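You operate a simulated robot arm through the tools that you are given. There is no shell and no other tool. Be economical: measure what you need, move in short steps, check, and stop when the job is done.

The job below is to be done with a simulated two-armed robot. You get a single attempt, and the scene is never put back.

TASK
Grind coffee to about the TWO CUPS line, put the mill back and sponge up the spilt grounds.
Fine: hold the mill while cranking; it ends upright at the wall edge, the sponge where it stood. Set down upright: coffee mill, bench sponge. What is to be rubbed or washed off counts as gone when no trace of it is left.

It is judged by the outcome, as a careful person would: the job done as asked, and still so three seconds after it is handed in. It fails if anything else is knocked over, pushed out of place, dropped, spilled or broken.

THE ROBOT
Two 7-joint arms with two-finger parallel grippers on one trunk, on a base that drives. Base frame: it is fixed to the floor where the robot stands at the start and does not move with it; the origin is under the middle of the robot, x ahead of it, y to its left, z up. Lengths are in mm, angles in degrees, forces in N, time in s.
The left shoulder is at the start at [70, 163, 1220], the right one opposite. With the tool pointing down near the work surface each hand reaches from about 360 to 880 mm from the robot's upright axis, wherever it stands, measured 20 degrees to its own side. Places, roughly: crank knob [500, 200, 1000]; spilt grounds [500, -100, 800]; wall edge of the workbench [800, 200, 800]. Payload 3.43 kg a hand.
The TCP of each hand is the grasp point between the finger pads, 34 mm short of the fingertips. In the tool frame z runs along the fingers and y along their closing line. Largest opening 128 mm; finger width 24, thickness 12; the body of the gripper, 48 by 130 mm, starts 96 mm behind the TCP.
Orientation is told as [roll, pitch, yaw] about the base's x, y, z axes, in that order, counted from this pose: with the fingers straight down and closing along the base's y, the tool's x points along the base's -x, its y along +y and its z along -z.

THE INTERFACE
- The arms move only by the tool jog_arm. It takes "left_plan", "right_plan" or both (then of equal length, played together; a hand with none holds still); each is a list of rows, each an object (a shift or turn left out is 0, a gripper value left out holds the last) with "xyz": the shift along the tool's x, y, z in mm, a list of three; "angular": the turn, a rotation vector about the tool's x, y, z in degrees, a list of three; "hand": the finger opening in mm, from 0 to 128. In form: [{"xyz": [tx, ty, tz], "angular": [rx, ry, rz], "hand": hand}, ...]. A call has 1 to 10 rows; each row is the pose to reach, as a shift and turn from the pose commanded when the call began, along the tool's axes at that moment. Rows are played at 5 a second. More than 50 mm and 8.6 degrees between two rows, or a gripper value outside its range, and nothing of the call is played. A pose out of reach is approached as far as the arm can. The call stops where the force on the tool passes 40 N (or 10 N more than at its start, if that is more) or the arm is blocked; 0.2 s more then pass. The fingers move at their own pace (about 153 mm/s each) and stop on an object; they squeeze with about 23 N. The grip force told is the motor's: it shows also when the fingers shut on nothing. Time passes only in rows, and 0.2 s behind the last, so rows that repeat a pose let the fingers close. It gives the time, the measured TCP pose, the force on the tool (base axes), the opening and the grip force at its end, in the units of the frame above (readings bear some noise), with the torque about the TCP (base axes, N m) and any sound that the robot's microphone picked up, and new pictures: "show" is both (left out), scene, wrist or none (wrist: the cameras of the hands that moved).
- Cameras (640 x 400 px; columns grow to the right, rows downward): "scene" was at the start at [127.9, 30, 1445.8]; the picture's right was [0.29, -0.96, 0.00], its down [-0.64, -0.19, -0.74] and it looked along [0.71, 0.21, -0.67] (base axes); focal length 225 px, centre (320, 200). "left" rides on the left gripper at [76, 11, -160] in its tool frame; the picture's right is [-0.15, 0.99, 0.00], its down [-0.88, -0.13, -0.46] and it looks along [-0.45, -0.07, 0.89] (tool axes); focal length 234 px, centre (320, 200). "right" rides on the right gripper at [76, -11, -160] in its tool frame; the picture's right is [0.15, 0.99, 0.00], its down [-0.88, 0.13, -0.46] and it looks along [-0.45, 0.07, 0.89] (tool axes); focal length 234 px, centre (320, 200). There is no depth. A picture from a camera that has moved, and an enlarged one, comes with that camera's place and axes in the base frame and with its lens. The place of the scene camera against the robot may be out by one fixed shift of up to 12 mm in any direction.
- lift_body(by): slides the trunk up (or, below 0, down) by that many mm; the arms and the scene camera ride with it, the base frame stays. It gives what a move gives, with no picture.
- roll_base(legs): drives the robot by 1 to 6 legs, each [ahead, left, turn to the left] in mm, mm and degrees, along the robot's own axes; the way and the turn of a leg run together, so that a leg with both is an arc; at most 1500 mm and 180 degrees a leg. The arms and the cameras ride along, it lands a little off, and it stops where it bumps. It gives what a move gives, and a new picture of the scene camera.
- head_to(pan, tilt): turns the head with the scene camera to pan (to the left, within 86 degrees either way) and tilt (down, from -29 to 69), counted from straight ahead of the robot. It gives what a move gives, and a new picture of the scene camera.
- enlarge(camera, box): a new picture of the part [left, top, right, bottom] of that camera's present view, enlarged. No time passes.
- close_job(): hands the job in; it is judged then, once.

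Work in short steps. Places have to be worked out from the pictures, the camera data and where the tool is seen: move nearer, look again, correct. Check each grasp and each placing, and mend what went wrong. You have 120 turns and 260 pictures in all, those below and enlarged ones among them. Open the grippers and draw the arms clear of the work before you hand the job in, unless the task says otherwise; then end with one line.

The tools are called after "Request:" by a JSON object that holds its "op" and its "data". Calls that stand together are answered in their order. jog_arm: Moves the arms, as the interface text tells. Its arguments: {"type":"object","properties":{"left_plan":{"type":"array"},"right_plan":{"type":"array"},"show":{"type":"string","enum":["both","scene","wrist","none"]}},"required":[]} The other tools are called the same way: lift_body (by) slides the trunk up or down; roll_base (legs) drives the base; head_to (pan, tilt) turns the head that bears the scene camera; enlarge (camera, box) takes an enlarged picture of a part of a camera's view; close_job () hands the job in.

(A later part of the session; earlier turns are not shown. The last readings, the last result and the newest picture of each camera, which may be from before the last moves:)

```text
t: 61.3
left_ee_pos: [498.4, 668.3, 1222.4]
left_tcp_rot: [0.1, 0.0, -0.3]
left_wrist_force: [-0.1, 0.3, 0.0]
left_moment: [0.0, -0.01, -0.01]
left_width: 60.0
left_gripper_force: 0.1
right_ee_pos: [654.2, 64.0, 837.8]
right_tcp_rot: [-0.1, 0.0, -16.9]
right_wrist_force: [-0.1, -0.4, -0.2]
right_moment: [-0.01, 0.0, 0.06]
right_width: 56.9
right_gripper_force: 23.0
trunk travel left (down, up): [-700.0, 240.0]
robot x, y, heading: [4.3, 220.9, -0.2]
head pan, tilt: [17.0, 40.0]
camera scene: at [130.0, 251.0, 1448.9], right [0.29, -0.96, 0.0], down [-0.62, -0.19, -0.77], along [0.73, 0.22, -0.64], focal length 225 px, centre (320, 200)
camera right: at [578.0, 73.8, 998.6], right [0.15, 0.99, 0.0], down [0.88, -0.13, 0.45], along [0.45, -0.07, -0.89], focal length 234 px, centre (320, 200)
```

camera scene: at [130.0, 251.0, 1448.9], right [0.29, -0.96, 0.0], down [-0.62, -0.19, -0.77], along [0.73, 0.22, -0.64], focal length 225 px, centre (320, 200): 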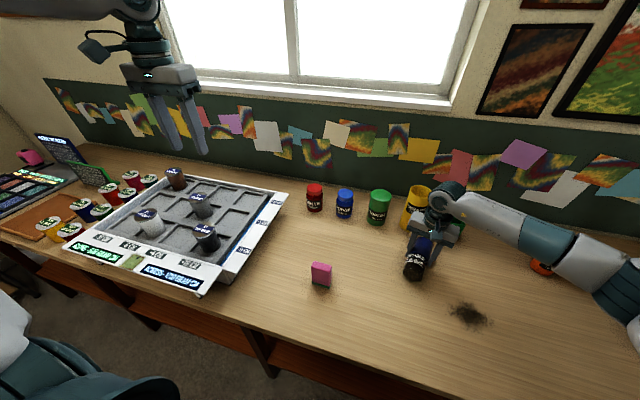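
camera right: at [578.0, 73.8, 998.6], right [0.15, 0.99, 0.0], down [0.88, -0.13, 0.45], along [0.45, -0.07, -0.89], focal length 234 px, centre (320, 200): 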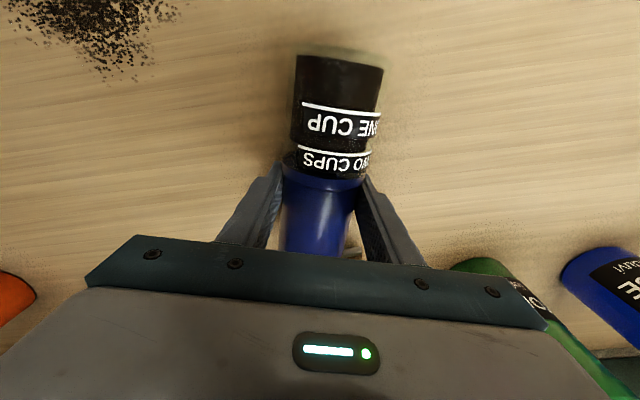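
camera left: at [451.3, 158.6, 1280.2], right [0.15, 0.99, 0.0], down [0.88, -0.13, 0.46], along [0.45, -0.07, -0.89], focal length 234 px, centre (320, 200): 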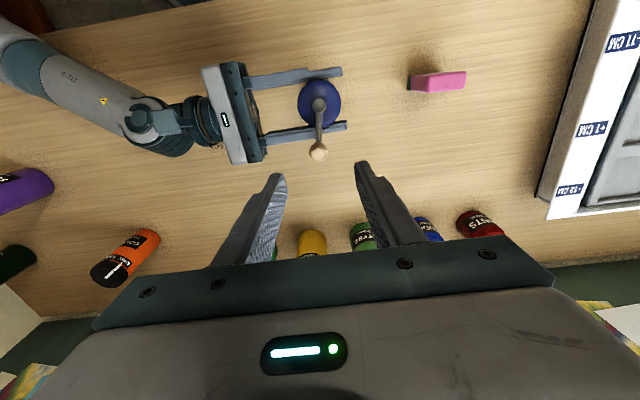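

Firm grip (57 mm). Lift gently, easing back away from the wraps jar.

Request:
{"op": "jog_arm", "data": {"right_plan": [{"xyz": [4, 0, -4]}, {"xyz": [15, 0, -12]}, {"xyz": [30, 0, -30]}, {"xyz": [45, 0, -60]}, {"xyz": [60, 0, -95]}, {"xyz": [60, 0, -130]}, {"xyz": [60, 0, -160]}], "show": "both"}}

Request:
{"op": "enlarge", "data": {"camera": "scene", "box": [370, 150, 500, 270]}}

```text
t: 62.9
left_ee_pos: [498.9, 668.4, 1222.6]
left_tcp_rot: [-0.1, -0.1, -0.3]
left_wrist_force: [0.1, 0.1, 0.1]
left_moment: [-0.02, 0.01, 0.02]
left_width: 59.7
left_gripper_force: 0.0
right_ee_pos: [595.7, 80.8, 998.9]
right_tcp_rot: [0.0, 0.0, -17.0]
right_wrist_force: [-0.3, 0.5, -3.1]
right_moment: [-0.05, -0.01, 0.0]
right_width: 57.3
right_gripper_force: 22.7
trunk travel left (down, up): [-700.0, 240.0]
robot x, y, heading: [2.5, 221.3, -0.3]
head pan, tilt: [17.0, 40.0]
camera scene: at [129.7, 251.3, 1448.9], right [0.29, -0.96, 0.0], down [-0.62, -0.19, -0.77], along [0.73, 0.22, -0.64], focal length 225 px, centre (320, 200)
camera right: at [520.4, 92.2, 1160.0], right [0.15, 0.99, 0.0], down [0.88, -0.13, 0.45], along [0.45, -0.07, -0.89], focal length 234 px, centre (320, 200)
```

scene: 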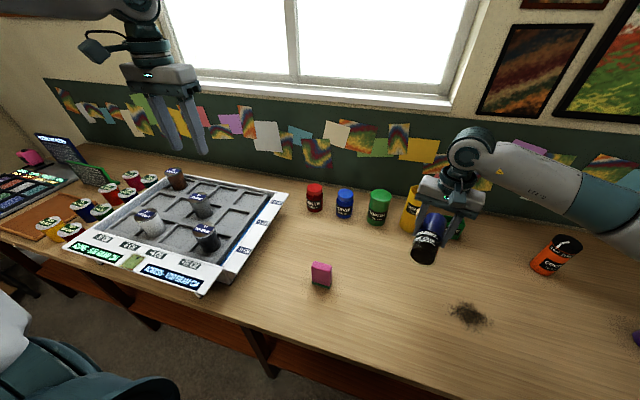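
right: 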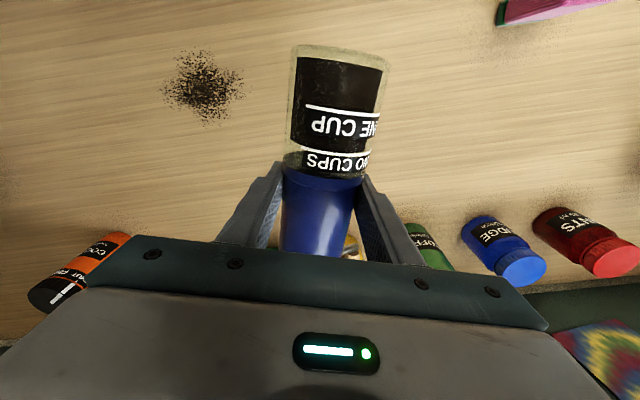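

```text
3.33 times, centred on (435, 210) of scene
camera zoom: at [129.7, 251.3, 1448.9], right [0.29, -0.96, 0.0], down [-0.62, -0.19, -0.77], along [0.73, 0.22, -0.64], focal length 750 px, centre (-63, 167)
```

zoom: 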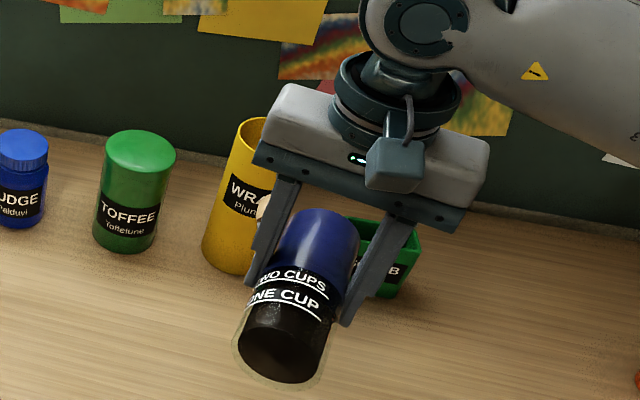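

The mill is held steadily. Drive the base 260 mm right so the hand faces the free spot beside the SCRUB box.

Request:
{"op": "roll_base", "data": {"legs": [[0, -260, 0]]}}

```text
t: 64.7
left_ee_pos: [496.7, 412.4, 1222.5]
left_tcp_rot: [0.0, 0.0, -0.1]
left_wrist_force: [0.7, -0.3, 1.0]
left_moment: [0.01, 0.03, 0.0]
left_width: 60.0
left_gripper_force: 0.2
right_ee_pos: [596.9, -174.9, 999.6]
right_tcp_rot: [0.0, 0.1, -16.7]
right_wrist_force: [-0.2, 0.2, -3.6]
right_moment: [-0.03, 0.0, -0.02]
right_width: 57.0
right_gripper_force: 22.9
trunk travel left (down, up): [-700.0, 240.0]
robot x, y, heading: [-1.8, -37.9, 0.0]
head pan, tilt: [17.0, 40.0]
camera scene: at [129.8, -6.5, 1448.9], right [0.29, -0.96, 0.0], down [-0.61, -0.19, -0.77], along [0.73, 0.22, -0.64], focal length 225 px, centre (320, 200)
```

scene: 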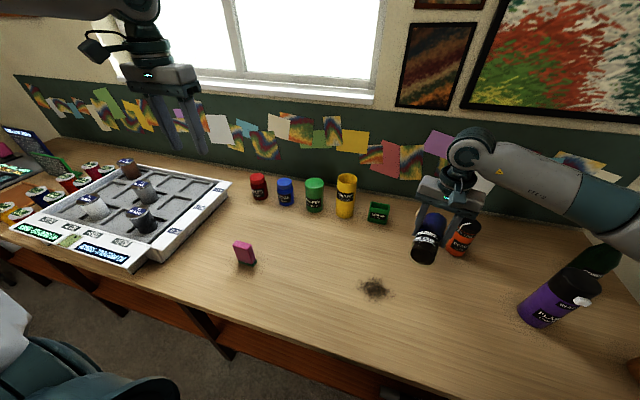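

Now pitch the hand up to point forward, so the mill comes upright; first 40° as a test.

Request:
{"op": "jog_arm", "data": {"right_plan": [{"xyz": [-5, 0, -6], "angular": [0, -8, 0]}, {"xyz": [-10, 0, -12], "angular": [0, -16, 0]}, {"xyz": [-15, 0, -18], "angular": [0, -24, 0]}, {"xyz": [-20, 0, -24], "angular": [0, -32, 0]}, {"xyz": [-25, 0, -30], "angular": [0, -40, 0]}], "show": "scene"}}

```text
t: 65.9
left_ee_pos: [496.8, 410.9, 1223.6]
left_tcp_rot: [0.0, -0.1, -0.1]
left_wrist_force: [0.2, -0.4, 0.3]
left_moment: [0.06, -0.01, 0.02]
left_width: 60.1
left_gripper_force: 0.1
right_ee_pos: [620.3, -183.0, 1028.6]
right_tcp_rot: [0.0, -40.0, -16.8]
right_wrist_force: [0.4, 0.6, -4.1]
right_moment: [0.01, 0.0, 0.01]
right_width: 57.3
right_gripper_force: 22.6
trunk travel left (down, up): [-700.0, 240.0]
robot x, y, heading: [-0.6, -40.2, 0.1]
head pan, tilt: [17.0, 40.0]
camera scene: at [129.7, -7.4, 1448.9], right [0.29, -0.96, 0.0], down [-0.61, -0.19, -0.77], along [0.73, 0.22, -0.64], focal length 225 px, centre (320, 200)
```

scene: 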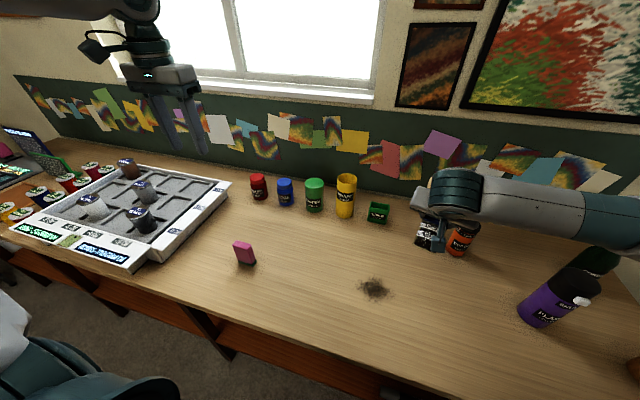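

Good. The remaining 50°, moving forward 60 mm.

Request:
{"op": "jog_arm", "data": {"right_plan": [{"xyz": [-8.4, 0, 3.3], "angular": [0, -7.1, 0]}, {"xyz": [-16.8, 0, 6.6], "angular": [0, -14.3, 0]}, {"xyz": [-25.2, 0, 10], "angular": [0, -21.4, 0]}, {"xyz": [-33.6, 0, 13.3], "angular": [0, -28.6, 0]}, {"xyz": [-42, 0, 16.6], "angular": [0, -35.7, 0]}, {"xyz": [-50.4, 0, 20], "angular": [0, -42.9, 0]}, {"xyz": [-58.8, 0, 23.2], "angular": [0, -50, 0]}], "show": "both"}}

```text
t: 67.5
left_ee_pos: [498.0, 411.1, 1222.2]
left_tcp_rot: [0.0, 0.0, -0.1]
left_wrist_force: [-1.0, 0.2, 0.4]
left_moment: [-0.05, 0.0, -0.02]
left_width: 60.1
left_gripper_force: 0.0
right_ee_pos: [678.0, -199.9, 1049.5]
right_tcp_rot: [126.8, -90.0, -143.4]
right_wrist_force: [1.2, 0.2, -2.5]
right_moment: [-0.01, 0.02, 0.0]
right_width: 57.2
right_gripper_force: 22.7
trunk travel left (down, up): [-700.0, 240.0]
robot x, y, heading: [-0.1, -37.9, 0.0]
head pan, tilt: [17.0, 40.0]
camera scene: at [130.4, -6.6, 1448.8], right [0.29, -0.96, 0.0], down [-0.62, -0.19, -0.77], along [0.73, 0.22, -0.64], focal length 225 px, centre (320, 200)
camera right: at [522.3, -164.8, 974.1], right [0.28, 0.95, -0.15], down [-0.4, 0.26, 0.88], along [0.87, -0.19, 0.45], focal length 234 px, centre (320, 200)
```

scene: 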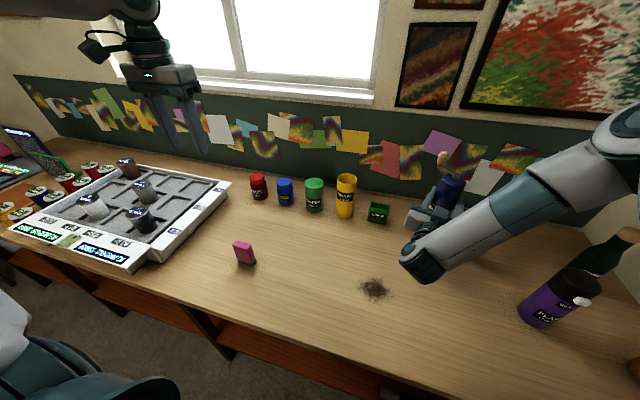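
right: 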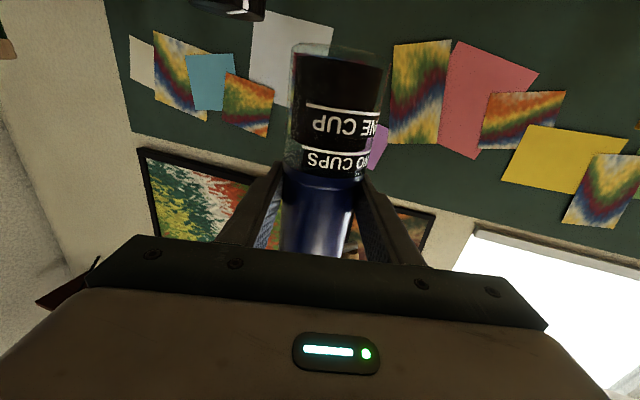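

The mill is upright in the hand. I zoom in on the target area to fix the clearances (SCRUB box, orange shaker, wall).

Request:
{"op": "enlarge", "data": {"camera": "scene", "box": [350, 150, 500, 265]}}

```text
3.48 times, centred on (425, 208) of scene
camera zoom: at [130.4, -6.6, 1448.8], right [0.29, -0.96, 0.0], down [-0.62, -0.19, -0.77], along [0.73, 0.22, -0.64], focal length 783 px, centre (-45, 174)
```

zoom: 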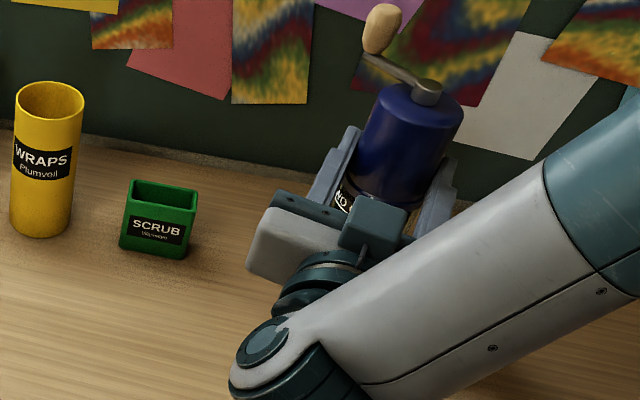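

Target spot (815,-165) is clear: SCRUB's right edge ≈ y -80, orange shaker ≈(740,-339). I move forward over it at a safe height and turn the head to check the forearm against the bottles.

Request:
{"op": "jog_arm", "data": {"right_plan": [{"xyz": [6, 14.7, 24.2]}, {"xyz": [12, 29.4, 48.3]}, {"xyz": [18, 44.1, 72.5]}, {"xyz": [24, 58.8, 96.6]}, {"xyz": [30, 73.5, 120.8]}], "show": "none"}}

Request:
{"op": "head_to", "data": {"pan": -25, "tilt": 40}}

```text
t: 68.7
left_ee_pos: [497.1, 411.7, 1222.6]
left_tcp_rot: [0.0, 0.0, 0.0]
left_wrist_force: [0.5, 0.3, 0.8]
left_moment: [0.01, 0.01, -0.04]
left_width: 60.0
left_gripper_force: 0.1
right_ee_pos: [816.9, -165.1, 1017.2]
right_tcp_rot: [8.4, -89.7, -25.1]
right_wrist_force: [0.8, 0.3, -3.3]
right_moment: [-0.02, 0.01, 0.0]
right_width: 57.3
right_gripper_force: 22.8
trunk travel left (down, up): [-700.0, 240.0]
robot x, y, heading: [2.1, -36.7, 0.2]
head pan, tilt: [17.0, 40.0]
```

```text
t: 69.8
left_ee_pos: [497.6, 412.5, 1222.4]
left_tcp_rot: [0.0, 0.0, -0.1]
left_wrist_force: [0.2, 0.8, 0.3]
left_moment: [0.01, -0.04, -0.01]
left_width: 59.8
left_gripper_force: 0.0
right_ee_pos: [815.8, -165.7, 1018.1]
right_tcp_rot: [12.8, -90.0, -29.5]
right_wrist_force: [0.0, 0.2, -3.6]
right_moment: [0.0, 0.04, 0.0]
right_width: 57.1
right_gripper_force: 22.9
trunk travel left (down, up): [-700.0, 240.0]
robot x, y, heading: [-0.0, -37.6, -0.2]
head pan, tilt: [-25.0, 40.0]
camera scene: at [125.9, -68.0, 1448.9], right [-0.42, -0.91, 0.0], down [-0.58, 0.27, -0.77], along [0.69, -0.32, -0.64], focal length 225 px, centre (320, 200)
```

scene: 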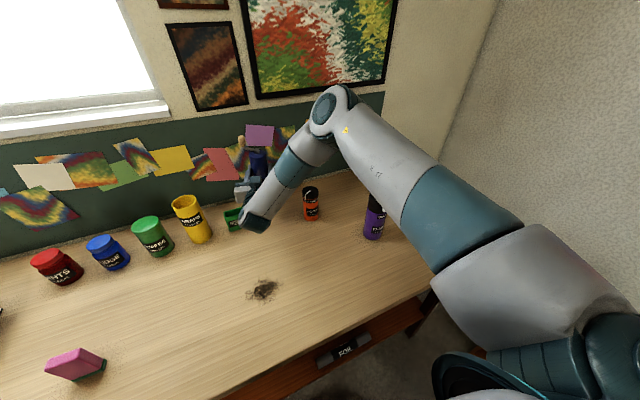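

Forearm and elbow are well above the bottles. Lower to z≈925, then look.

Request:
{"op": "jog_arm", "data": {"right_plan": [{"xyz": [30, 0, 0]}, {"xyz": [60, 0, 0]}, {"xyz": [85, 0, 0]}, {"xyz": [92, 0, 0]}], "show": "scene"}}

Request:
{"op": "enlarge", "data": {"camera": "scene", "box": [210, 120, 340, 250]}}

```text
t: 70.8
left_ee_pos: [496.0, 411.3, 1222.5]
left_tcp_rot: [-0.1, 0.0, -0.1]
left_wrist_force: [0.0, -0.9, 0.6]
left_moment: [0.0, -0.03, 0.02]
left_width: 59.8
left_gripper_force: 0.0
right_ee_pos: [814.4, -152.6, 933.5]
right_tcp_rot: [1.7, -89.3, -19.3]
right_wrist_force: [-0.2, 0.0, -3.7]
right_moment: [0.02, 0.05, 0.03]
right_width: 57.2
right_gripper_force: 22.8
right hand out of reach, approached as far as the arm can: row 2, 3, 4
trunk travel left (down, up): [-700.0, 240.0]
robot x, y, heading: [-0.8, -41.0, 0.0]
head pan, tilt: [-25.0, 40.0]
camera scene: at [125.9, -68.3, 1448.9], right [-0.42, -0.91, 0.0], down [-0.58, 0.27, -0.77], along [0.69, -0.32, -0.64], focal length 225 px, centre (320, 200)
```

scene: 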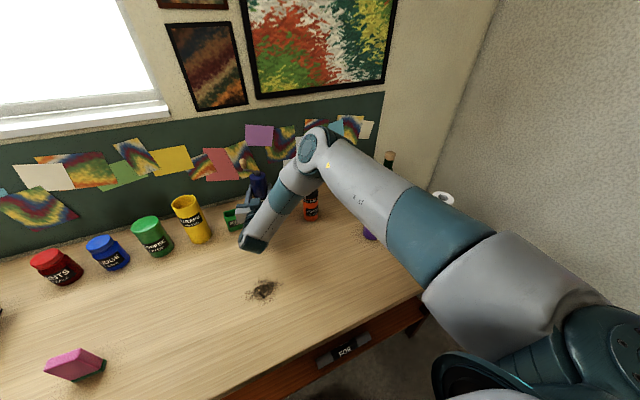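

```text
3.08 times, centred on (275, 185) of scene
camera zoom: at [125.9, -68.3, 1448.9], right [-0.42, -0.91, 0.0], down [-0.58, 0.27, -0.77], along [0.69, -0.32, -0.64], focal length 692 px, centre (458, 246)
```

zoom: 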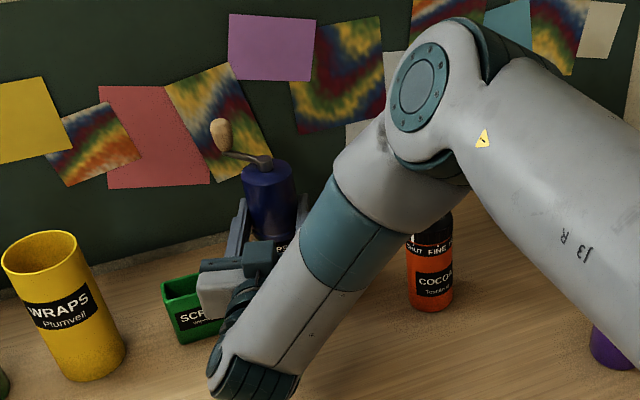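

The arm meets a joint limit here. I back up 50 mm to a reachable pose and will lower with the trunk instead.

Request:
{"op": "jog_arm", "data": {"right_plan": [{"xyz": [-30, 0, 0]}, {"xyz": [-55, 0, 0]}], "show": "none"}}

Request:
{"op": "lift_body", "data": {"by": -50}}

Request:
{"op": "enlarge", "data": {"camera": "scene", "box": [210, 120, 340, 250]}}

```text
t: 71.4
left_ee_pos: [495.2, 410.9, 1223.5]
left_tcp_rot: [0.1, -0.1, -0.1]
left_wrist_force: [-0.1, 0.1, 0.6]
left_moment: [0.0, 0.01, 0.03]
left_width: 60.4
left_gripper_force: 0.1
right_ee_pos: [815.3, -151.8, 990.5]
right_tcp_rot: [15.5, -89.9, -32.2]
right_wrist_force: [-0.5, 0.7, -4.1]
right_moment: [0.0, 0.02, -0.01]
right_width: 57.1
right_gripper_force: 22.7
trunk travel left (down, up): [-700.0, 240.0]
robot x, y, heading: [0.4, -41.9, -0.2]
head pan, tilt: [-25.0, 40.0]
```

```text
t: 72.3
left_ee_pos: [495.5, 411.6, 1172.7]
left_tcp_rot: [0.0, -0.1, -0.1]
left_wrist_force: [0.0, 0.0, 1.2]
left_moment: [0.04, 0.0, -0.03]
left_width: 60.2
left_gripper_force: 0.1
right_ee_pos: [813.8, -150.7, 940.7]
right_tcp_rot: [32.6, -89.9, -49.4]
right_wrist_force: [-1.1, 0.4, -4.1]
right_moment: [-0.02, 0.05, 0.01]
right_width: 57.1
right_gripper_force: 23.3
trunk travel left (down, up): [-650.0, 290.0]
robot x, y, heading: [-1.6, -39.6, -0.0]
head pan, tilt: [-25.0, 40.0]
```

```text
3.08 times, centred on (275, 185) of scene
camera zoom: at [125.2, -68.2, 1399.0], right [-0.42, -0.91, 0.0], down [-0.58, 0.27, -0.77], along [0.69, -0.32, -0.64], focal length 692 px, centre (458, 246)
```

zoom: 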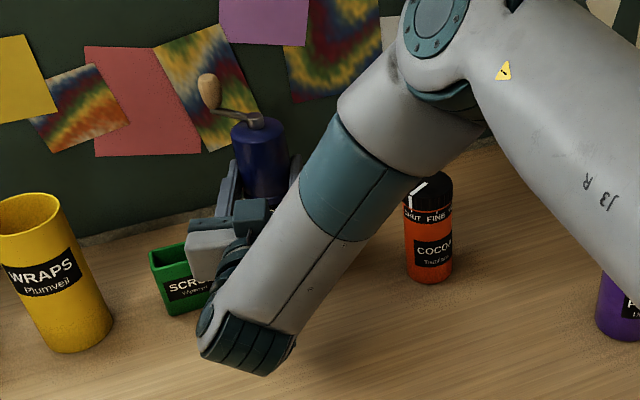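

Good. Keep lowering via trunk in small steps, watching the vertical force for contact.

Request:
{"op": "lift_body", "data": {"by": -16}}

Request:
{"op": "lift_body", "data": {"by": -6}}

Request:
{"op": "lift_body", "data": {"by": -4}}

```text
t: 73.0
left_ee_pos: [496.0, 411.3, 1157.3]
left_tcp_rot: [0.0, -0.1, -0.2]
left_wrist_force: [-0.6, -0.7, 0.3]
left_moment: [0.0, 0.01, -0.04]
left_width: 59.5
left_gripper_force: 0.1
right_ee_pos: [814.5, -151.3, 923.9]
right_tcp_rot: [23.1, -89.9, -39.8]
right_wrist_force: [-1.3, -0.1, -2.6]
right_moment: [-0.03, 0.04, 0.0]
right_width: 57.3
right_gripper_force: 23.1
trunk travel left (down, up): [-634.0, 306.0]
robot x, y, heading: [-2.0, -36.5, 0.2]
head pan, tilt: [-25.0, 40.0]
```

```text
t: 73.5
left_ee_pos: [497.1, 411.7, 1151.2]
left_tcp_rot: [0.0, 0.0, -0.1]
left_wrist_force: [-0.5, 0.4, 0.4]
left_moment: [-0.02, -0.02, 0.01]
left_width: 59.8
left_gripper_force: 0.0
right_ee_pos: [814.4, -152.2, 918.1]
right_tcp_rot: [17.2, -89.9, -33.8]
right_wrist_force: [-0.9, 0.2, -3.7]
right_moment: [-0.02, 0.05, 0.03]
right_width: 56.9
right_gripper_force: 22.8
trunk travel left (down, up): [-628.0, 312.0]
robot x, y, heading: [0.3, -40.4, -0.2]
head pan, tilt: [-25.0, 40.0]
```

```text
t: 74.0
left_ee_pos: [495.8, 411.3, 1147.4]
left_tcp_rot: [-0.1, -0.1, 0.0]
left_wrist_force: [0.1, 0.1, -0.2]
left_moment: [0.01, 0.02, 0.0]
left_width: 60.2
left_gripper_force: 0.0
right_ee_pos: [814.3, -151.1, 912.6]
right_tcp_rot: [16.3, -89.9, -33.0]
right_wrist_force: [-0.4, 0.2, -3.3]
right_moment: [0.04, 0.07, -0.04]
right_width: 57.2
right_gripper_force: 22.8
trunk travel left (down, up): [-624.0, 316.0]
robot x, y, heading: [-1.6, -38.6, 0.2]
head pan, tilt: [-25.0, 40.0]
```

No contact yet at 913; continue in 4–5 mm steps.

Request:
{"op": "lift_body", "data": {"by": -4}}

Request:
{"op": "lift_body", "data": {"by": -4}}

Request:
{"op": "lift_body", "data": {"by": -3}}

```text
t: 74.6
left_ee_pos: [496.2, 411.0, 1142.7]
left_tcp_rot: [0.0, 0.0, -0.2]
left_wrist_force: [0.5, 0.8, 0.2]
left_moment: [0.05, 0.01, -0.01]
left_width: 60.3
left_gripper_force: 0.0
right_ee_pos: [814.7, -151.7, 909.9]
right_tcp_rot: [15.3, -89.9, -32.0]
right_wrist_force: [0.2, -0.6, -3.0]
right_moment: [-0.03, 0.02, -0.01]
right_width: 56.9
right_gripper_force: 23.3
trunk travel left (down, up): [-620.0, 320.0]
robot x, y, heading: [-0.5, -37.3, -0.0]
head pan, tilt: [-25.0, 40.0]
```

```text
t: 75.1
left_ee_pos: [497.2, 410.5, 1137.5]
left_tcp_rot: [0.0, -0.1, -0.1]
left_wrist_force: [0.2, 0.0, 0.3]
left_moment: [0.02, 0.01, 0.01]
left_width: 60.3
left_gripper_force: 0.1
right_ee_pos: [814.6, -150.9, 906.3]
right_tcp_rot: [15.2, -89.9, -32.0]
right_wrist_force: [-0.6, 0.0, -3.4]
right_moment: [-0.01, 0.03, 0.02]
right_width: 57.0
right_gripper_force: 23.2
trunk travel left (down, up): [-616.0, 324.0]
robot x, y, heading: [0.1, -40.7, -0.0]
head pan, tilt: [-25.0, 40.0]
```

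```text
t: 75.6
left_ee_pos: [497.3, 411.7, 1136.5]
left_tcp_rot: [0.1, 0.0, -0.1]
left_wrist_force: [0.5, 0.2, -0.4]
left_moment: [-0.03, 0.0, -0.01]
left_width: 59.8
left_gripper_force: 0.1
right_ee_pos: [815.0, -151.8, 902.6]
right_tcp_rot: [13.9, -89.9, -30.8]
right_wrist_force: [-0.8, -0.2, -2.7]
right_moment: [-0.03, 0.02, -0.02]
right_width: 57.0
right_gripper_force: 23.0
trunk travel left (down, up): [-613.0, 327.0]
robot x, y, heading: [2.1, -37.4, 0.1]
head pan, tilt: [-25.0, 40.0]
```

Still hanging at 903; keep stepping (expected bottom ≈91 below the TCP).

Request:
{"op": "lift_body", "data": {"by": -4}}

Request:
{"op": "lift_body", "data": {"by": -3}}

Request:
{"op": "lift_body", "data": {"by": -2}}

```text
t: 76.2
left_ee_pos: [496.0, 411.2, 1133.0]
left_tcp_rot: [0.0, -0.1, 0.0]
left_wrist_force: [0.8, 0.6, 0.2]
left_moment: [0.0, -0.02, 0.01]
left_width: 59.8
left_gripper_force: 0.0
right_ee_pos: [814.3, -149.9, 901.1]
right_tcp_rot: [88.9, -89.9, -105.4]
right_wrist_force: [-1.0, -0.5, 2.3]
right_moment: [0.25, 1.17, 0.08]
right_width: 56.8
right_gripper_force: 23.1
trunk travel left (down, up): [-609.0, 331.0]
robot x, y, heading: [-0.2, -38.4, 0.0]
head pan, tilt: [-25.0, 40.0]
```

```text
t: 76.7
left_ee_pos: [493.8, 411.2, 1130.5]
left_tcp_rot: [0.0, -0.2, -0.2]
left_wrist_force: [-0.2, 0.1, 0.2]
left_moment: [-0.03, 0.01, 0.02]
left_width: 59.9
left_gripper_force: 0.0
right_ee_pos: [814.7, -152.1, 902.3]
right_tcp_rot: [148.2, -89.7, -165.1]
right_wrist_force: [3.1, -2.2, 26.1]
right_moment: [1.06, 4.56, 0.25]
right_width: 56.8
right_gripper_force: 23.4
trunk travel left (down, up): [-606.0, 334.0]
robot x, y, heading: [1.4, -35.5, 0.0]
head pan, tilt: [-25.0, 40.0]
```

```text
t: 77.1
left_ee_pos: [494.3, 412.5, 1127.9]
left_tcp_rot: [0.0, -0.2, 0.0]
left_wrist_force: [0.0, 0.3, 0.2]
left_moment: [-0.02, 0.0, -0.01]
left_width: 59.9
left_gripper_force: 0.1
right_ee_pos: [813.7, -151.8, 903.3]
right_tcp_rot: [146.9, -89.6, -163.8]
right_wrist_force: [-10.7, -0.5, 16.9]
right_moment: [0.81, 4.49, 0.72]
right_width: 56.9
right_gripper_force: 22.6
trunk travel left (down, up): [-605.0, 335.0]
robot x, y, heading: [-1.4, -37.4, -0.0]
head pan, tilt: [-25.0, 40.0]
stopped: the force on the tool passed its limit (the readings are from after the stop); the commanded pose is now the measured one
```

The contact torque shows the hand's own camera housing (160 mm behind the TCP) touched the bench, not the mill; no harm. I back up 10 mm and tilt the hand 7° nose-down to raise its rear before setting down.

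Request:
{"op": "jog_arm", "data": {"right_plan": [{"xyz": [-6, 0, 0]}, {"xyz": [-12, 0, 0]}, {"xyz": [-12, 0, 0], "angular": [0, 3.5, 0]}, {"xyz": [-12, 0, 0], "angular": [0, 7, 0]}], "show": "both"}}

Request:
{"op": "enlarge", "data": {"camera": "scene", "box": [210, 110, 340, 240]}}

```text
t: 78.1
left_ee_pos: [495.3, 410.8, 1127.8]
left_tcp_rot: [0.1, -0.1, -0.1]
left_wrist_force: [-0.1, -0.3, -0.1]
left_moment: [0.01, 0.0, -0.02]
left_width: 60.2
left_gripper_force: 0.1
right_ee_pos: [816.0, -151.9, 911.0]
right_tcp_rot: [1.6, -83.3, -18.3]
right_wrist_force: [-0.5, 0.2, -3.9]
right_moment: [0.01, 0.04, -0.03]
right_width: 57.1
right_gripper_force: 22.7
trunk travel left (down, up): [-605.0, 335.0]
robot x, y, heading: [2.9, -37.8, 0.0]
head pan, tilt: [-25.0, 40.0]
camera scene: at [125.4, -68.3, 1353.5], right [-0.42, -0.91, 0.0], down [-0.58, 0.27, -0.77], along [0.69, -0.32, -0.64], focal length 225 px, centre (320, 200)
camera right: at [652.0, -114.4, 855.5], right [0.27, 0.95, -0.14], down [-0.3, 0.22, 0.93], along [0.92, -0.21, 0.34], focal length 234 px, centre (320, 200)
```

scene: 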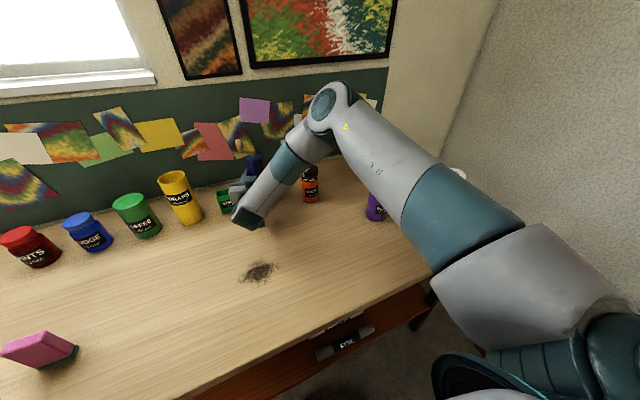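
right: 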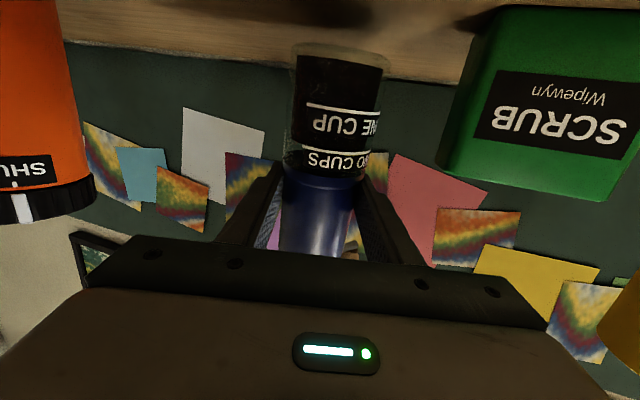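

```text
3.08 times, centred on (275, 175) of scene
camera zoom: at [125.4, -68.3, 1353.5], right [-0.42, -0.91, 0.0], down [-0.58, 0.27, -0.77], along [0.69, -0.32, -0.64], focal length 692 px, centre (458, 277)
```

zoom: 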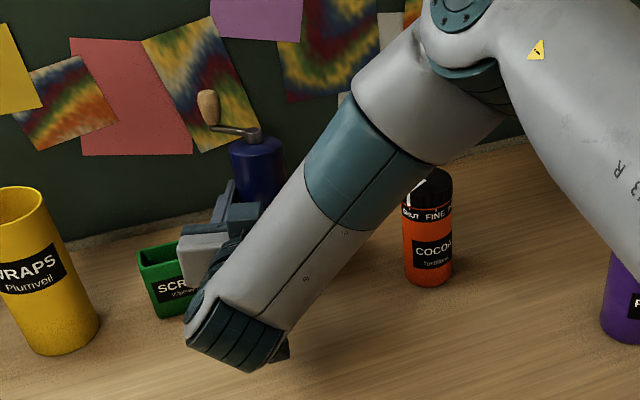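

The tilt worked; the mill's bottom is ≈18 mm above the bench by the wrist view. Lower by trunk with small steps at the end.

Request:
{"op": "lift_body", "data": {"by": -12}}

Request:
{"op": "lift_body", "data": {"by": -3}}

Request:
{"op": "lift_body", "data": {"by": -2}}

```text
t: 78.7
left_ee_pos: [495.6, 411.6, 1115.3]
left_tcp_rot: [0.0, -0.1, -0.2]
left_wrist_force: [0.5, -0.1, 0.8]
left_moment: [0.01, -0.01, 0.0]
left_width: 59.7
left_gripper_force: 0.0
right_ee_pos: [816.3, -152.4, 899.6]
right_tcp_rot: [1.7, -83.3, -18.5]
right_wrist_force: [0.7, 0.0, -4.4]
right_moment: [0.02, 0.06, 0.0]
right_width: 57.0
right_gripper_force: 23.4
trunk travel left (down, up): [-593.0, 347.0]
robot x, y, heading: [-2.7, -36.6, 0.4]
head pan, tilt: [-25.0, 40.0]
```

```text
t: 79.3
left_ee_pos: [496.7, 411.3, 1112.2]
left_tcp_rot: [0.0, -0.1, -0.1]
left_wrist_force: [0.6, -0.5, 0.4]
left_moment: [0.01, -0.02, 0.0]
left_width: 59.9
left_gripper_force: 0.1
right_ee_pos: [816.3, -151.9, 898.0]
right_tcp_rot: [2.0, -83.4, -18.7]
right_wrist_force: [0.7, 0.9, -1.4]
right_moment: [-0.03, -0.06, -0.01]
right_width: 56.9
right_gripper_force: 23.3
trunk travel left (down, up): [-590.0, 350.0]
robot x, y, heading: [1.8, -38.5, -0.2]
head pan, tilt: [-25.0, 40.0]
```

```text
t: 79.8
left_ee_pos: [496.4, 411.3, 1111.0]
left_tcp_rot: [0.0, -0.1, -0.2]
left_wrist_force: [-0.7, 0.7, -0.3]
left_moment: [0.03, 0.01, 0.02]
left_width: 60.0
left_gripper_force: 0.0
right_ee_pos: [815.7, -151.8, 897.5]
right_tcp_rot: [2.2, -83.6, -19.0]
right_wrist_force: [0.6, 0.2, 7.9]
right_moment: [-0.13, -0.36, -0.01]
right_width: 56.9
right_gripper_force: 22.3
trunk travel left (down, up): [-588.0, 352.0]
robot x, y, heading: [2.5, -37.8, 0.2]
head pan, tilt: [-25.0, 40.0]
```

Contact is now at the mill's front edge (moment agrees). I tilt back 3.5°, then open gently to let it settle flat.

Request:
{"op": "jog_arm", "data": {"right_plan": [{"xyz": [0, 0, 0], "angular": [0, -1.75, 0]}, {"xyz": [1, 0, 0], "angular": [0, -3.5, 0]}, {"xyz": [1, 0, 0], "angular": [0, -3.5, 0]}], "show": "none"}}

```text
t: 80.6
left_ee_pos: [495.1, 411.9, 1111.0]
left_tcp_rot: [0.0, -0.2, 0.0]
left_wrist_force: [0.0, 0.0, -0.1]
left_moment: [0.03, 0.01, 0.06]
left_width: 59.9
left_gripper_force: 0.0
right_ee_pos: [815.5, -151.4, 894.4]
right_tcp_rot: [3.8, -87.0, -20.6]
right_wrist_force: [0.6, 0.3, 9.0]
right_moment: [-0.03, -0.29, 0.03]
right_width: 56.9
right_gripper_force: 23.0
trunk travel left (down, up): [-588.0, 352.0]
robot x, y, heading: [-0.6, -35.0, 0.2]
head pan, tilt: [-25.0, 40.0]
```

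Tilt is down to 3° with light contact. Open slowly.

Request:
{"op": "jog_arm", "data": {"right_plan": [{"hand": 58}, {"hand": 59}, {"hand": 61}, {"hand": 64}, {"hand": 70}, {"hand": 76}, {"hand": 80}, {"hand": 80}], "show": "both"}}

Request:
{"op": "enlarge", "data": {"camera": "scene", "box": [210, 110, 340, 240]}}

```text
t: 82.4
left_ee_pos: [495.7, 412.4, 1110.6]
left_tcp_rot: [0.1, -0.1, -0.2]
left_wrist_force: [0.0, -0.7, -0.3]
left_moment: [-0.02, 0.03, -0.01]
left_width: 60.0
left_gripper_force: 0.1
right_ee_pos: [814.9, -153.1, 893.0]
right_tcp_rot: [3.4, -86.8, -20.3]
right_wrist_force: [0.5, -1.1, -0.1]
right_moment: [0.02, -0.01, -0.01]
right_width: 79.8
right_gripper_force: 0.1
trunk travel left (down, up): [-588.0, 352.0]
robot x, y, heading: [3.1, -39.3, 0.2]
head pan, tilt: [-25.0, 40.0]
camera scene: at [125.2, -68.1, 1336.5], right [-0.42, -0.91, 0.0], down [-0.58, 0.27, -0.77], along [0.69, -0.32, -0.64], focal length 225 px, centre (320, 200)
camera right: at [655.6, -115.3, 827.4], right [0.28, 0.95, -0.14], down [-0.35, 0.24, 0.9], along [0.89, -0.2, 0.4], focal length 234 px, centre (320, 200)
```

scene: 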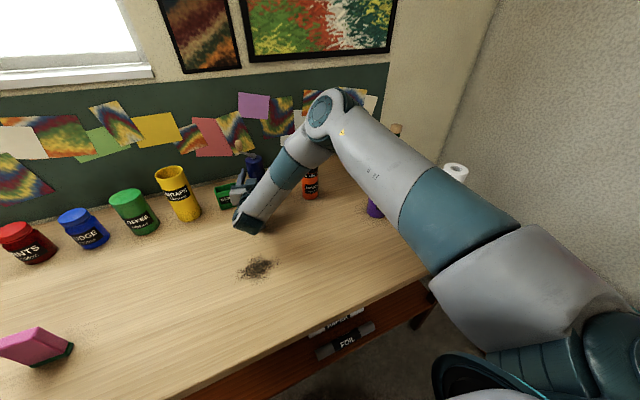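
right: 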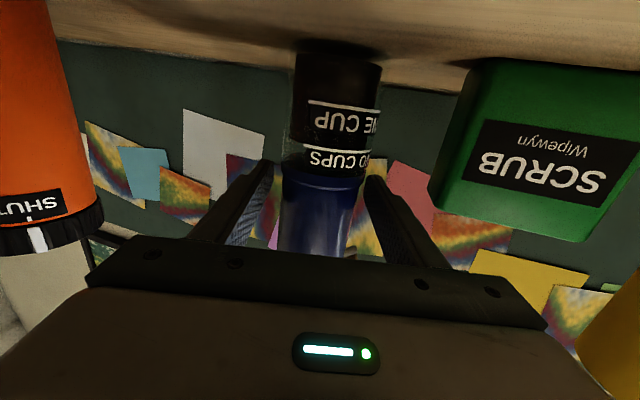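

```text
3.08 times, centred on (275, 175) of scene
camera zoom: at [125.2, -68.1, 1336.5], right [-0.42, -0.91, 0.0], down [-0.58, 0.27, -0.77], along [0.69, -0.32, -0.64], focal length 692 px, centre (458, 277)
```

zoom: 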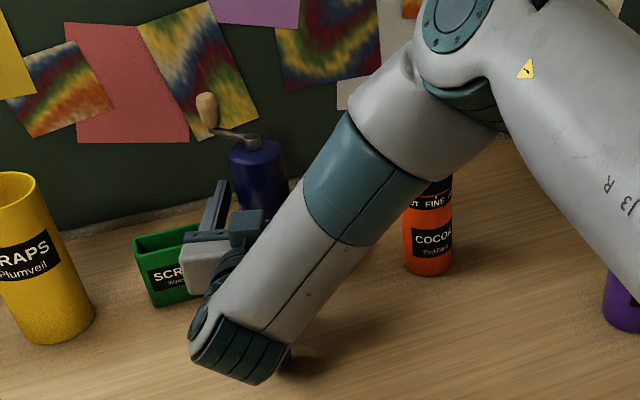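

The mill stands upright on the bench. Withdraw the hand straight back, rising slightly.

Request:
{"op": "jog_arm", "data": {"right_plan": [{"xyz": [-2, 0, -20]}, {"xyz": [-5, 0, -50]}, {"xyz": [-10, 0, -85]}, {"xyz": [-25, 0, -120]}, {"xyz": [-50, 0, -150]}, {"xyz": [-80, 0, -170]}], "show": "scene"}}

Request:
{"op": "enlarge", "data": {"camera": "scene", "box": [190, 110, 330, 250]}}

```text
t: 83.8
left_ee_pos: [495.5, 412.0, 1110.9]
left_tcp_rot: [0.1, 0.0, -0.1]
left_wrist_force: [-0.4, -0.2, 0.1]
left_moment: [0.02, -0.06, -0.04]
left_width: 59.9
left_gripper_force: 0.0
right_ee_pos: [655.0, -104.1, 982.7]
right_tcp_rot: [3.1, -86.9, -19.9]
right_wrist_force: [0.6, 0.1, -1.3]
right_moment: [-0.04, 0.0, -0.01]
right_width: 80.0
right_gripper_force: 0.2
trunk travel left (down, up): [-588.0, 352.0]
robot x, y, heading: [-5.3, -38.8, 0.1]
head pan, tilt: [-25.0, 40.0]
camera scene: at [124.1, -67.8, 1336.6], right [-0.42, -0.91, 0.0], down [-0.58, 0.27, -0.77], along [0.69, -0.32, -0.64], focal length 225 px, centre (320, 200)
```

scene: 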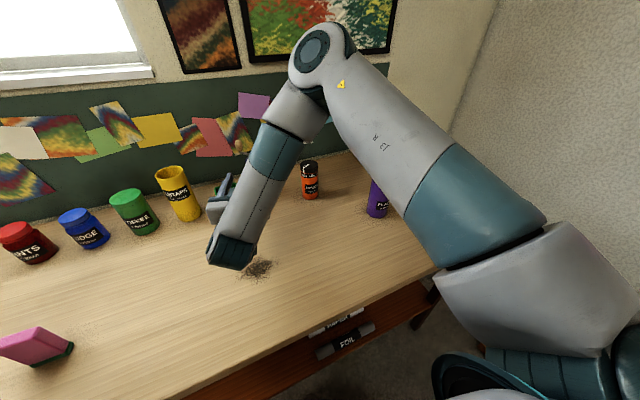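

```text
2.86 times, centred on (260, 180) of scene
camera zoom: at [124.1, -67.8, 1336.6], right [-0.42, -0.91, 0.0], down [-0.58, 0.27, -0.77], along [0.69, -0.32, -0.64], focal length 643 px, centre (491, 257)
```

zoom: 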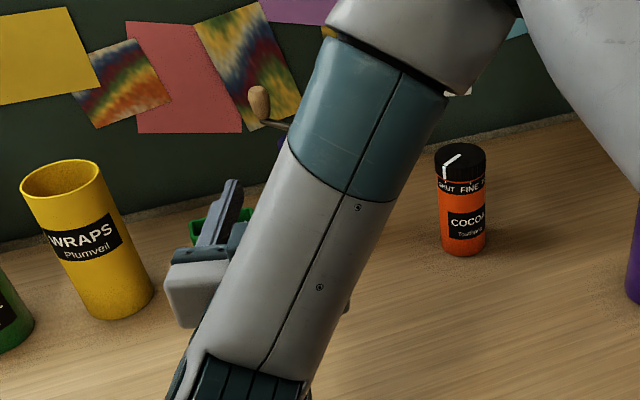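

Raise the trunk back up 112 mm, then pitch the right hand back to pointing down.

Request:
{"op": "lift_body", "data": {"by": 112}}

Request:
{"op": "jog_arm", "data": {"right_plan": [{"angular": [0, 8.5, 0]}, {"angular": [0, 17, 0]}, {"angular": [0, 25.5, 0]}, {"angular": [0, 34, 0]}, {"angular": [0, 42.5, 0]}, {"angular": [0, 51, 0]}, {"angular": [0, 59.5, 0]}, {"angular": [0, 68, 0]}, {"angular": [0, 76.5, 0]}, {"angular": [0, 85, 0]}], "show": "none"}}

Request:
{"op": "head_to", "data": {"pan": 5, "tilt": 42}}

```text
t: 85.2
left_ee_pos: [495.0, 411.5, 1221.8]
left_tcp_rot: [0.0, -0.2, -0.1]
left_wrist_force: [0.0, -0.6, -0.5]
left_moment: [0.02, -0.01, 0.03]
left_width: 59.9
left_gripper_force: 0.1
right_ee_pos: [656.7, -103.6, 1095.2]
right_tcp_rot: [3.3, -86.8, -20.1]
right_wrist_force: [-1.5, 1.1, -0.5]
right_moment: [0.03, 0.0, -0.02]
right_width: 80.0
right_gripper_force: 0.0
trunk travel left (down, up): [-700.0, 240.0]
robot x, y, heading: [-0.3, -35.1, -0.1]
head pan, tilt: [-25.0, 40.0]
```

```text
t: 87.4
left_ee_pos: [497.2, 411.7, 1222.7]
left_tcp_rot: [0.0, -0.1, -0.2]
left_wrist_force: [0.7, 0.3, -0.2]
left_moment: [0.0, 0.02, -0.01]
left_width: 59.8
left_gripper_force: 0.0
right_ee_pos: [656.2, -106.4, 1094.2]
right_tcp_rot: [0.2, -1.7, -16.9]
right_wrist_force: [0.1, 0.9, -0.2]
right_moment: [-0.03, 0.01, 0.01]
right_width: 79.8
right_gripper_force: 0.0
trunk travel left (down, up): [-700.0, 240.0]
robot x, y, heading: [0.4, -40.2, 0.2]
head pan, tilt: [-25.0, 40.0]
```

```text
t: 88.4
left_ee_pos: [497.2, 411.7, 1222.4]
left_tcp_rot: [0.0, -0.1, -0.1]
left_wrist_force: [0.3, -0.5, -0.6]
left_moment: [0.02, -0.02, -0.02]
left_width: 60.0
left_gripper_force: 0.0
right_ee_pos: [655.1, -104.8, 1094.5]
right_tcp_rot: [0.2, -1.9, -16.8]
right_wrist_force: [0.2, -0.8, 0.0]
right_moment: [-0.02, 0.01, -0.04]
right_width: 80.0
right_gripper_force: 0.1
trunk travel left (down, up): [-700.0, 240.0]
robot x, y, heading: [0.0, -43.3, 0.0]
head pan, tilt: [5.0, 42.0]
camera scene: at [131.5, -25.0, 1445.6], right [0.09, -1.0, 0.0], down [-0.67, -0.06, -0.74], along [0.74, 0.06, -0.67], focal length 225 px, centre (320, 200)
```

scene: 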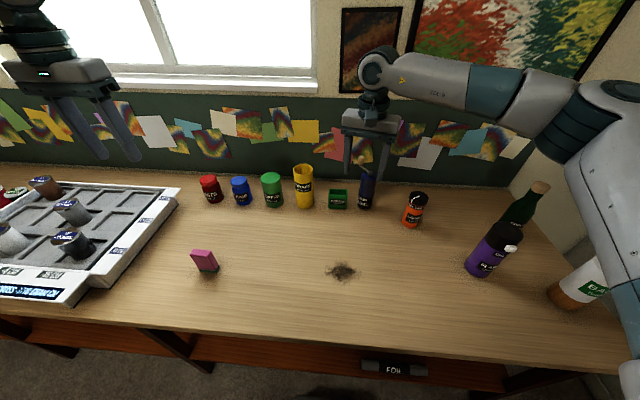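

The mill stands in line beside the SCRUB box. Now the sponge: bring the left hand above it at z≈1000 for an exact look at its pose.

Request:
{"op": "jog_arm", "data": {"left_plan": [{"xyz": [3, -12, 40], "hand": 100}, {"xyz": [6, -24, 80]}, {"xyz": [9, -36, 120]}, {"xyz": [12, -48, 160]}, {"xyz": [15, -60, 200]}], "show": "wrist"}}

Request:
{"op": "enlarge", "data": {"camera": "scene", "box": [330, 150, 390, 220]}}

Request:
{"op": "enlarge", "data": {"camera": "left", "box": [220, 60, 420, 210]}}

```text
t: 89.6
left_ee_pos: [483.9, 352.6, 1021.4]
left_tcp_rot: [0.1, 0.0, -0.1]
left_wrist_force: [0.6, -0.2, 0.0]
left_moment: [0.03, -0.01, 0.03]
left_width: 100.0
left_gripper_force: 0.1
right_ee_pos: [656.9, -105.0, 1095.5]
right_tcp_rot: [0.3, -1.9, -16.8]
right_wrist_force: [-0.5, -0.4, -0.1]
right_moment: [-0.01, 0.03, -0.01]
right_width: 80.1
right_gripper_force: 0.0
trunk travel left (down, up): [-700.0, 240.0]
robot x, y, heading: [2.4, -37.9, -0.1]
head pan, tilt: [5.0, 42.0]
camera left: at [406.9, 362.4, 1180.2], right [0.15, 0.99, 0.0], down [0.88, -0.13, 0.46], along [0.45, -0.07, -0.89], focal length 234 px, centre (320, 200)
```

left: 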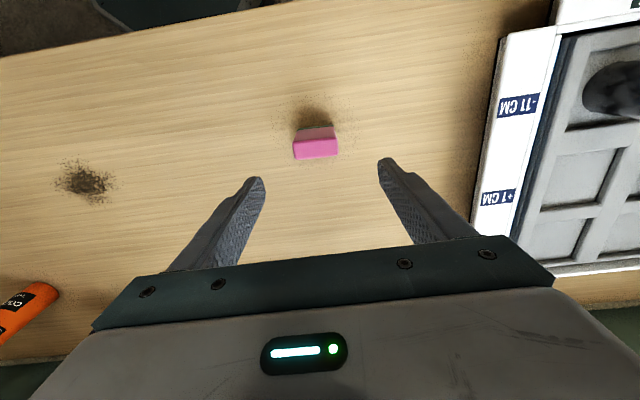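

```text
5.71 times, centred on (360, 185) of scene
camera zoom: at [132.8, -24.9, 1445.5], right [0.09, -1.0, 0.0], down [-0.67, -0.06, -0.74], along [0.74, 0.07, -0.67], focal length 1286 px, centre (91, 286)
```

zoom: 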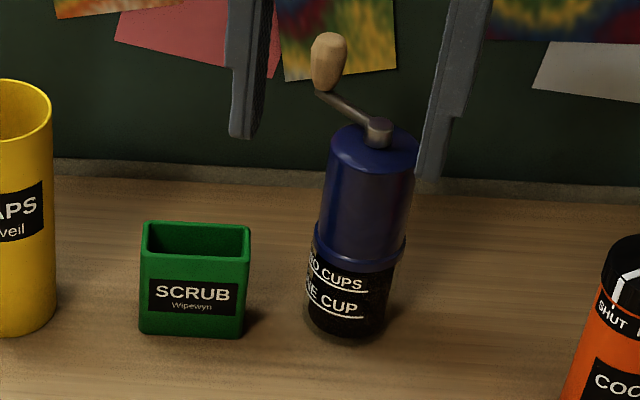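

```text
2.67 times, centred on (320, 135) of left
camera zoom: at [406.9, 362.4, 1180.2], right [0.15, 0.99, 0.0], down [0.88, -0.13, 0.46], along [0.45, -0.07, -0.89], focal length 624 px, centre (320, 373)
```

zoom: 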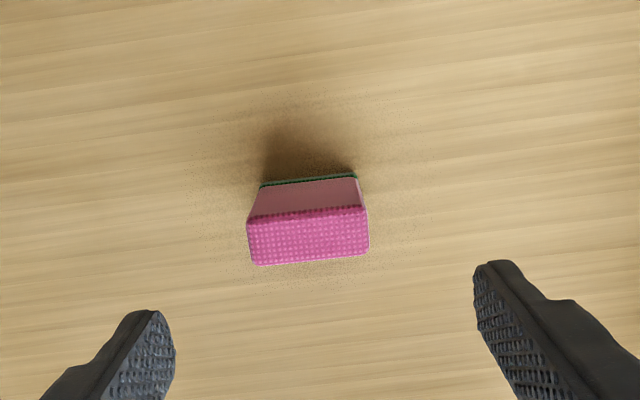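

The mill stands cleanly upright by the wall. The sponge is centred ≈(482,345), 55 wide along y, ~23 thick, ~92 tall, yaw 0. Lower the left hand and grip it across its width.

Request:
{"op": "jog_arm", "data": {"left_plan": [{"xyz": [2, -7, 45]}, {"xyz": [2, -7, 90]}, {"xyz": [2, -7, 135]}, {"xyz": [2, -7, 170]}, {"xyz": [2, -7, 170], "hand": 70}, {"xyz": [2, -7, 170], "hand": 58}, {"xyz": [2, -7, 170], "hand": 45}, {"xyz": [2, -7, 170], "hand": 40}], "show": "wrist"}}

Request:
{"op": "enlarge", "data": {"camera": "scene", "box": [150, 200, 270, 300]}}

```text
t: 91.4
left_ee_pos: [479.9, 344.6, 851.4]
left_tcp_rot: [0.0, -0.1, -0.1]
left_wrist_force: [-0.6, 0.1, 0.0]
left_moment: [-0.01, 0.03, 0.0]
left_width: 56.9
left_gripper_force: 22.4
right_ee_pos: [655.7, -105.2, 1094.7]
right_tcp_rot: [0.3, -1.8, -16.9]
right_wrist_force: [0.1, -0.8, 0.4]
right_moment: [-0.01, -0.03, 0.03]
right_width: 80.1
right_gripper_force: 0.1
trunk travel left (down, up): [-700.0, 240.0]
robot x, y, heading: [1.7, -38.1, 0.2]
head pan, tilt: [5.0, 42.0]
camera left: at [402.5, 355.2, 1011.5], right [0.15, 0.99, 0.0], down [0.88, -0.13, 0.46], along [0.45, -0.07, -0.89], focal length 234 px, centre (320, 200)
```

left: 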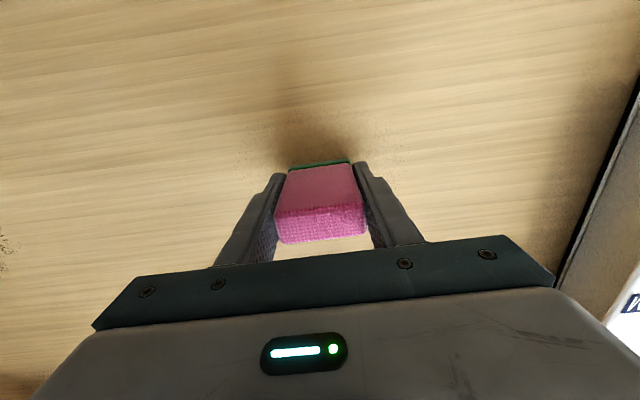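

```text
4.00 times, centred on (210, 250) of scene
camera zoom: at [131.4, -24.9, 1445.6], right [0.09, -1.0, 0.0], down [-0.67, -0.06, -0.74], along [0.74, 0.06, -0.67], focal length 900 px, centre (760, 0)
```

zoom: 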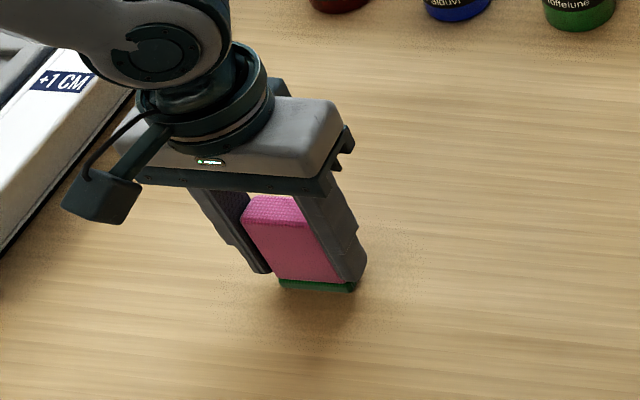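

Sponge gripped (57 mm) at (481,345) with the TCP at z 851 when it stands on the bench. Lift it 130 mm, then shift the base right 240 mm.

Request:
{"op": "jog_arm", "data": {"left_plan": [{"xyz": [0, 0, -30]}, {"xyz": [0, 0, -70]}, {"xyz": [0, 0, -110]}, {"xyz": [0, 0, -140]}], "show": "none"}}

Request:
{"op": "roll_base", "data": {"legs": [[0, -240, 0]]}}

```text
t: 92.4
left_ee_pos: [479.3, 344.4, 992.1]
left_tcp_rot: [0.0, -0.1, 0.0]
left_wrist_force: [0.1, 0.1, -0.3]
left_moment: [0.04, 0.02, 0.01]
left_width: 57.1
left_gripper_force: 23.5
right_ee_pos: [656.7, -105.3, 1095.9]
right_tcp_rot: [0.2, -1.9, -16.8]
right_wrist_force: [0.7, 0.1, 0.3]
right_moment: [-0.02, 0.0, 0.0]
right_width: 80.0
right_gripper_force: 0.1
trunk travel left (down, up): [-700.0, 240.0]
robot x, y, heading: [2.4, -40.8, -0.0]
head pan, tilt: [5.0, 42.0]
```

```text
t: 94.2
left_ee_pos: [479.7, 103.9, 992.1]
left_tcp_rot: [0.0, -0.1, -0.1]
left_wrist_force: [0.3, 0.7, -0.1]
left_moment: [0.0, 0.0, -0.01]
left_width: 56.9
left_gripper_force: 22.9
right_ee_pos: [656.7, -345.4, 1094.9]
right_tcp_rot: [0.2, -1.8, -16.7]
right_wrist_force: [-0.9, -0.1, 0.2]
right_moment: [0.03, -0.01, -0.01]
right_width: 80.0
right_gripper_force: 0.2
trunk travel left (down, up): [-700.0, 240.0]
robot x, y, heading: [-0.7, -283.6, -0.0]
head pan, tilt: [5.0, 42.0]
camera scene: at [131.7, -266.2, 1445.6], right [0.09, -1.0, 0.0], down [-0.67, -0.06, -0.74], along [0.74, 0.07, -0.67], focal length 225 px, centre (320, 200)
```

scene: 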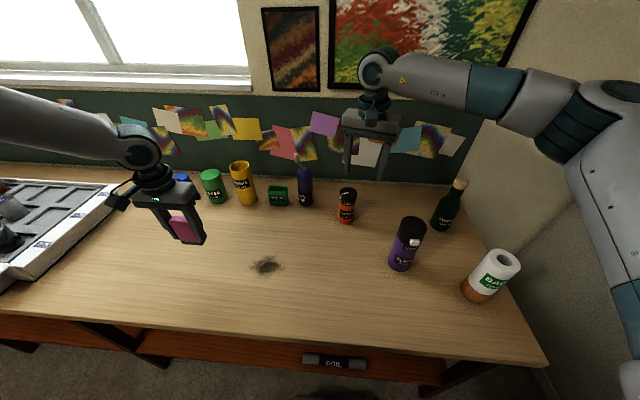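

Base moved freely. Zoom on the grounds for their exact extent.

Request:
{"op": "enlarge", "data": {"camera": "scene", "box": [227, 236, 307, 296]}}

```text
6.67 times, centred on (267, 266) of scene
camera zoom: at [131.7, -266.2, 1445.6], right [0.09, -1.0, 0.0], down [-0.67, -0.06, -0.74], along [0.74, 0.07, -0.67], focal length 1500 px, centre (673, -240)
```

zoom: 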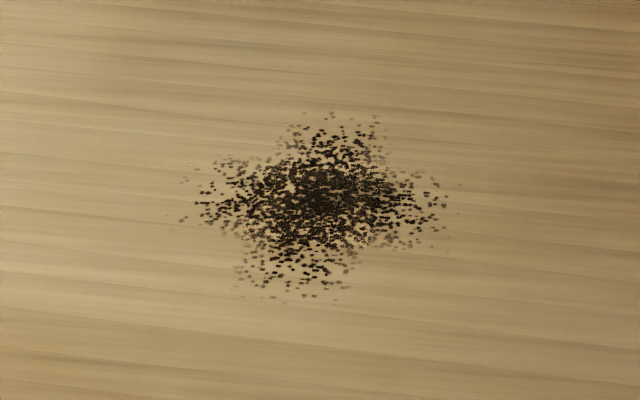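

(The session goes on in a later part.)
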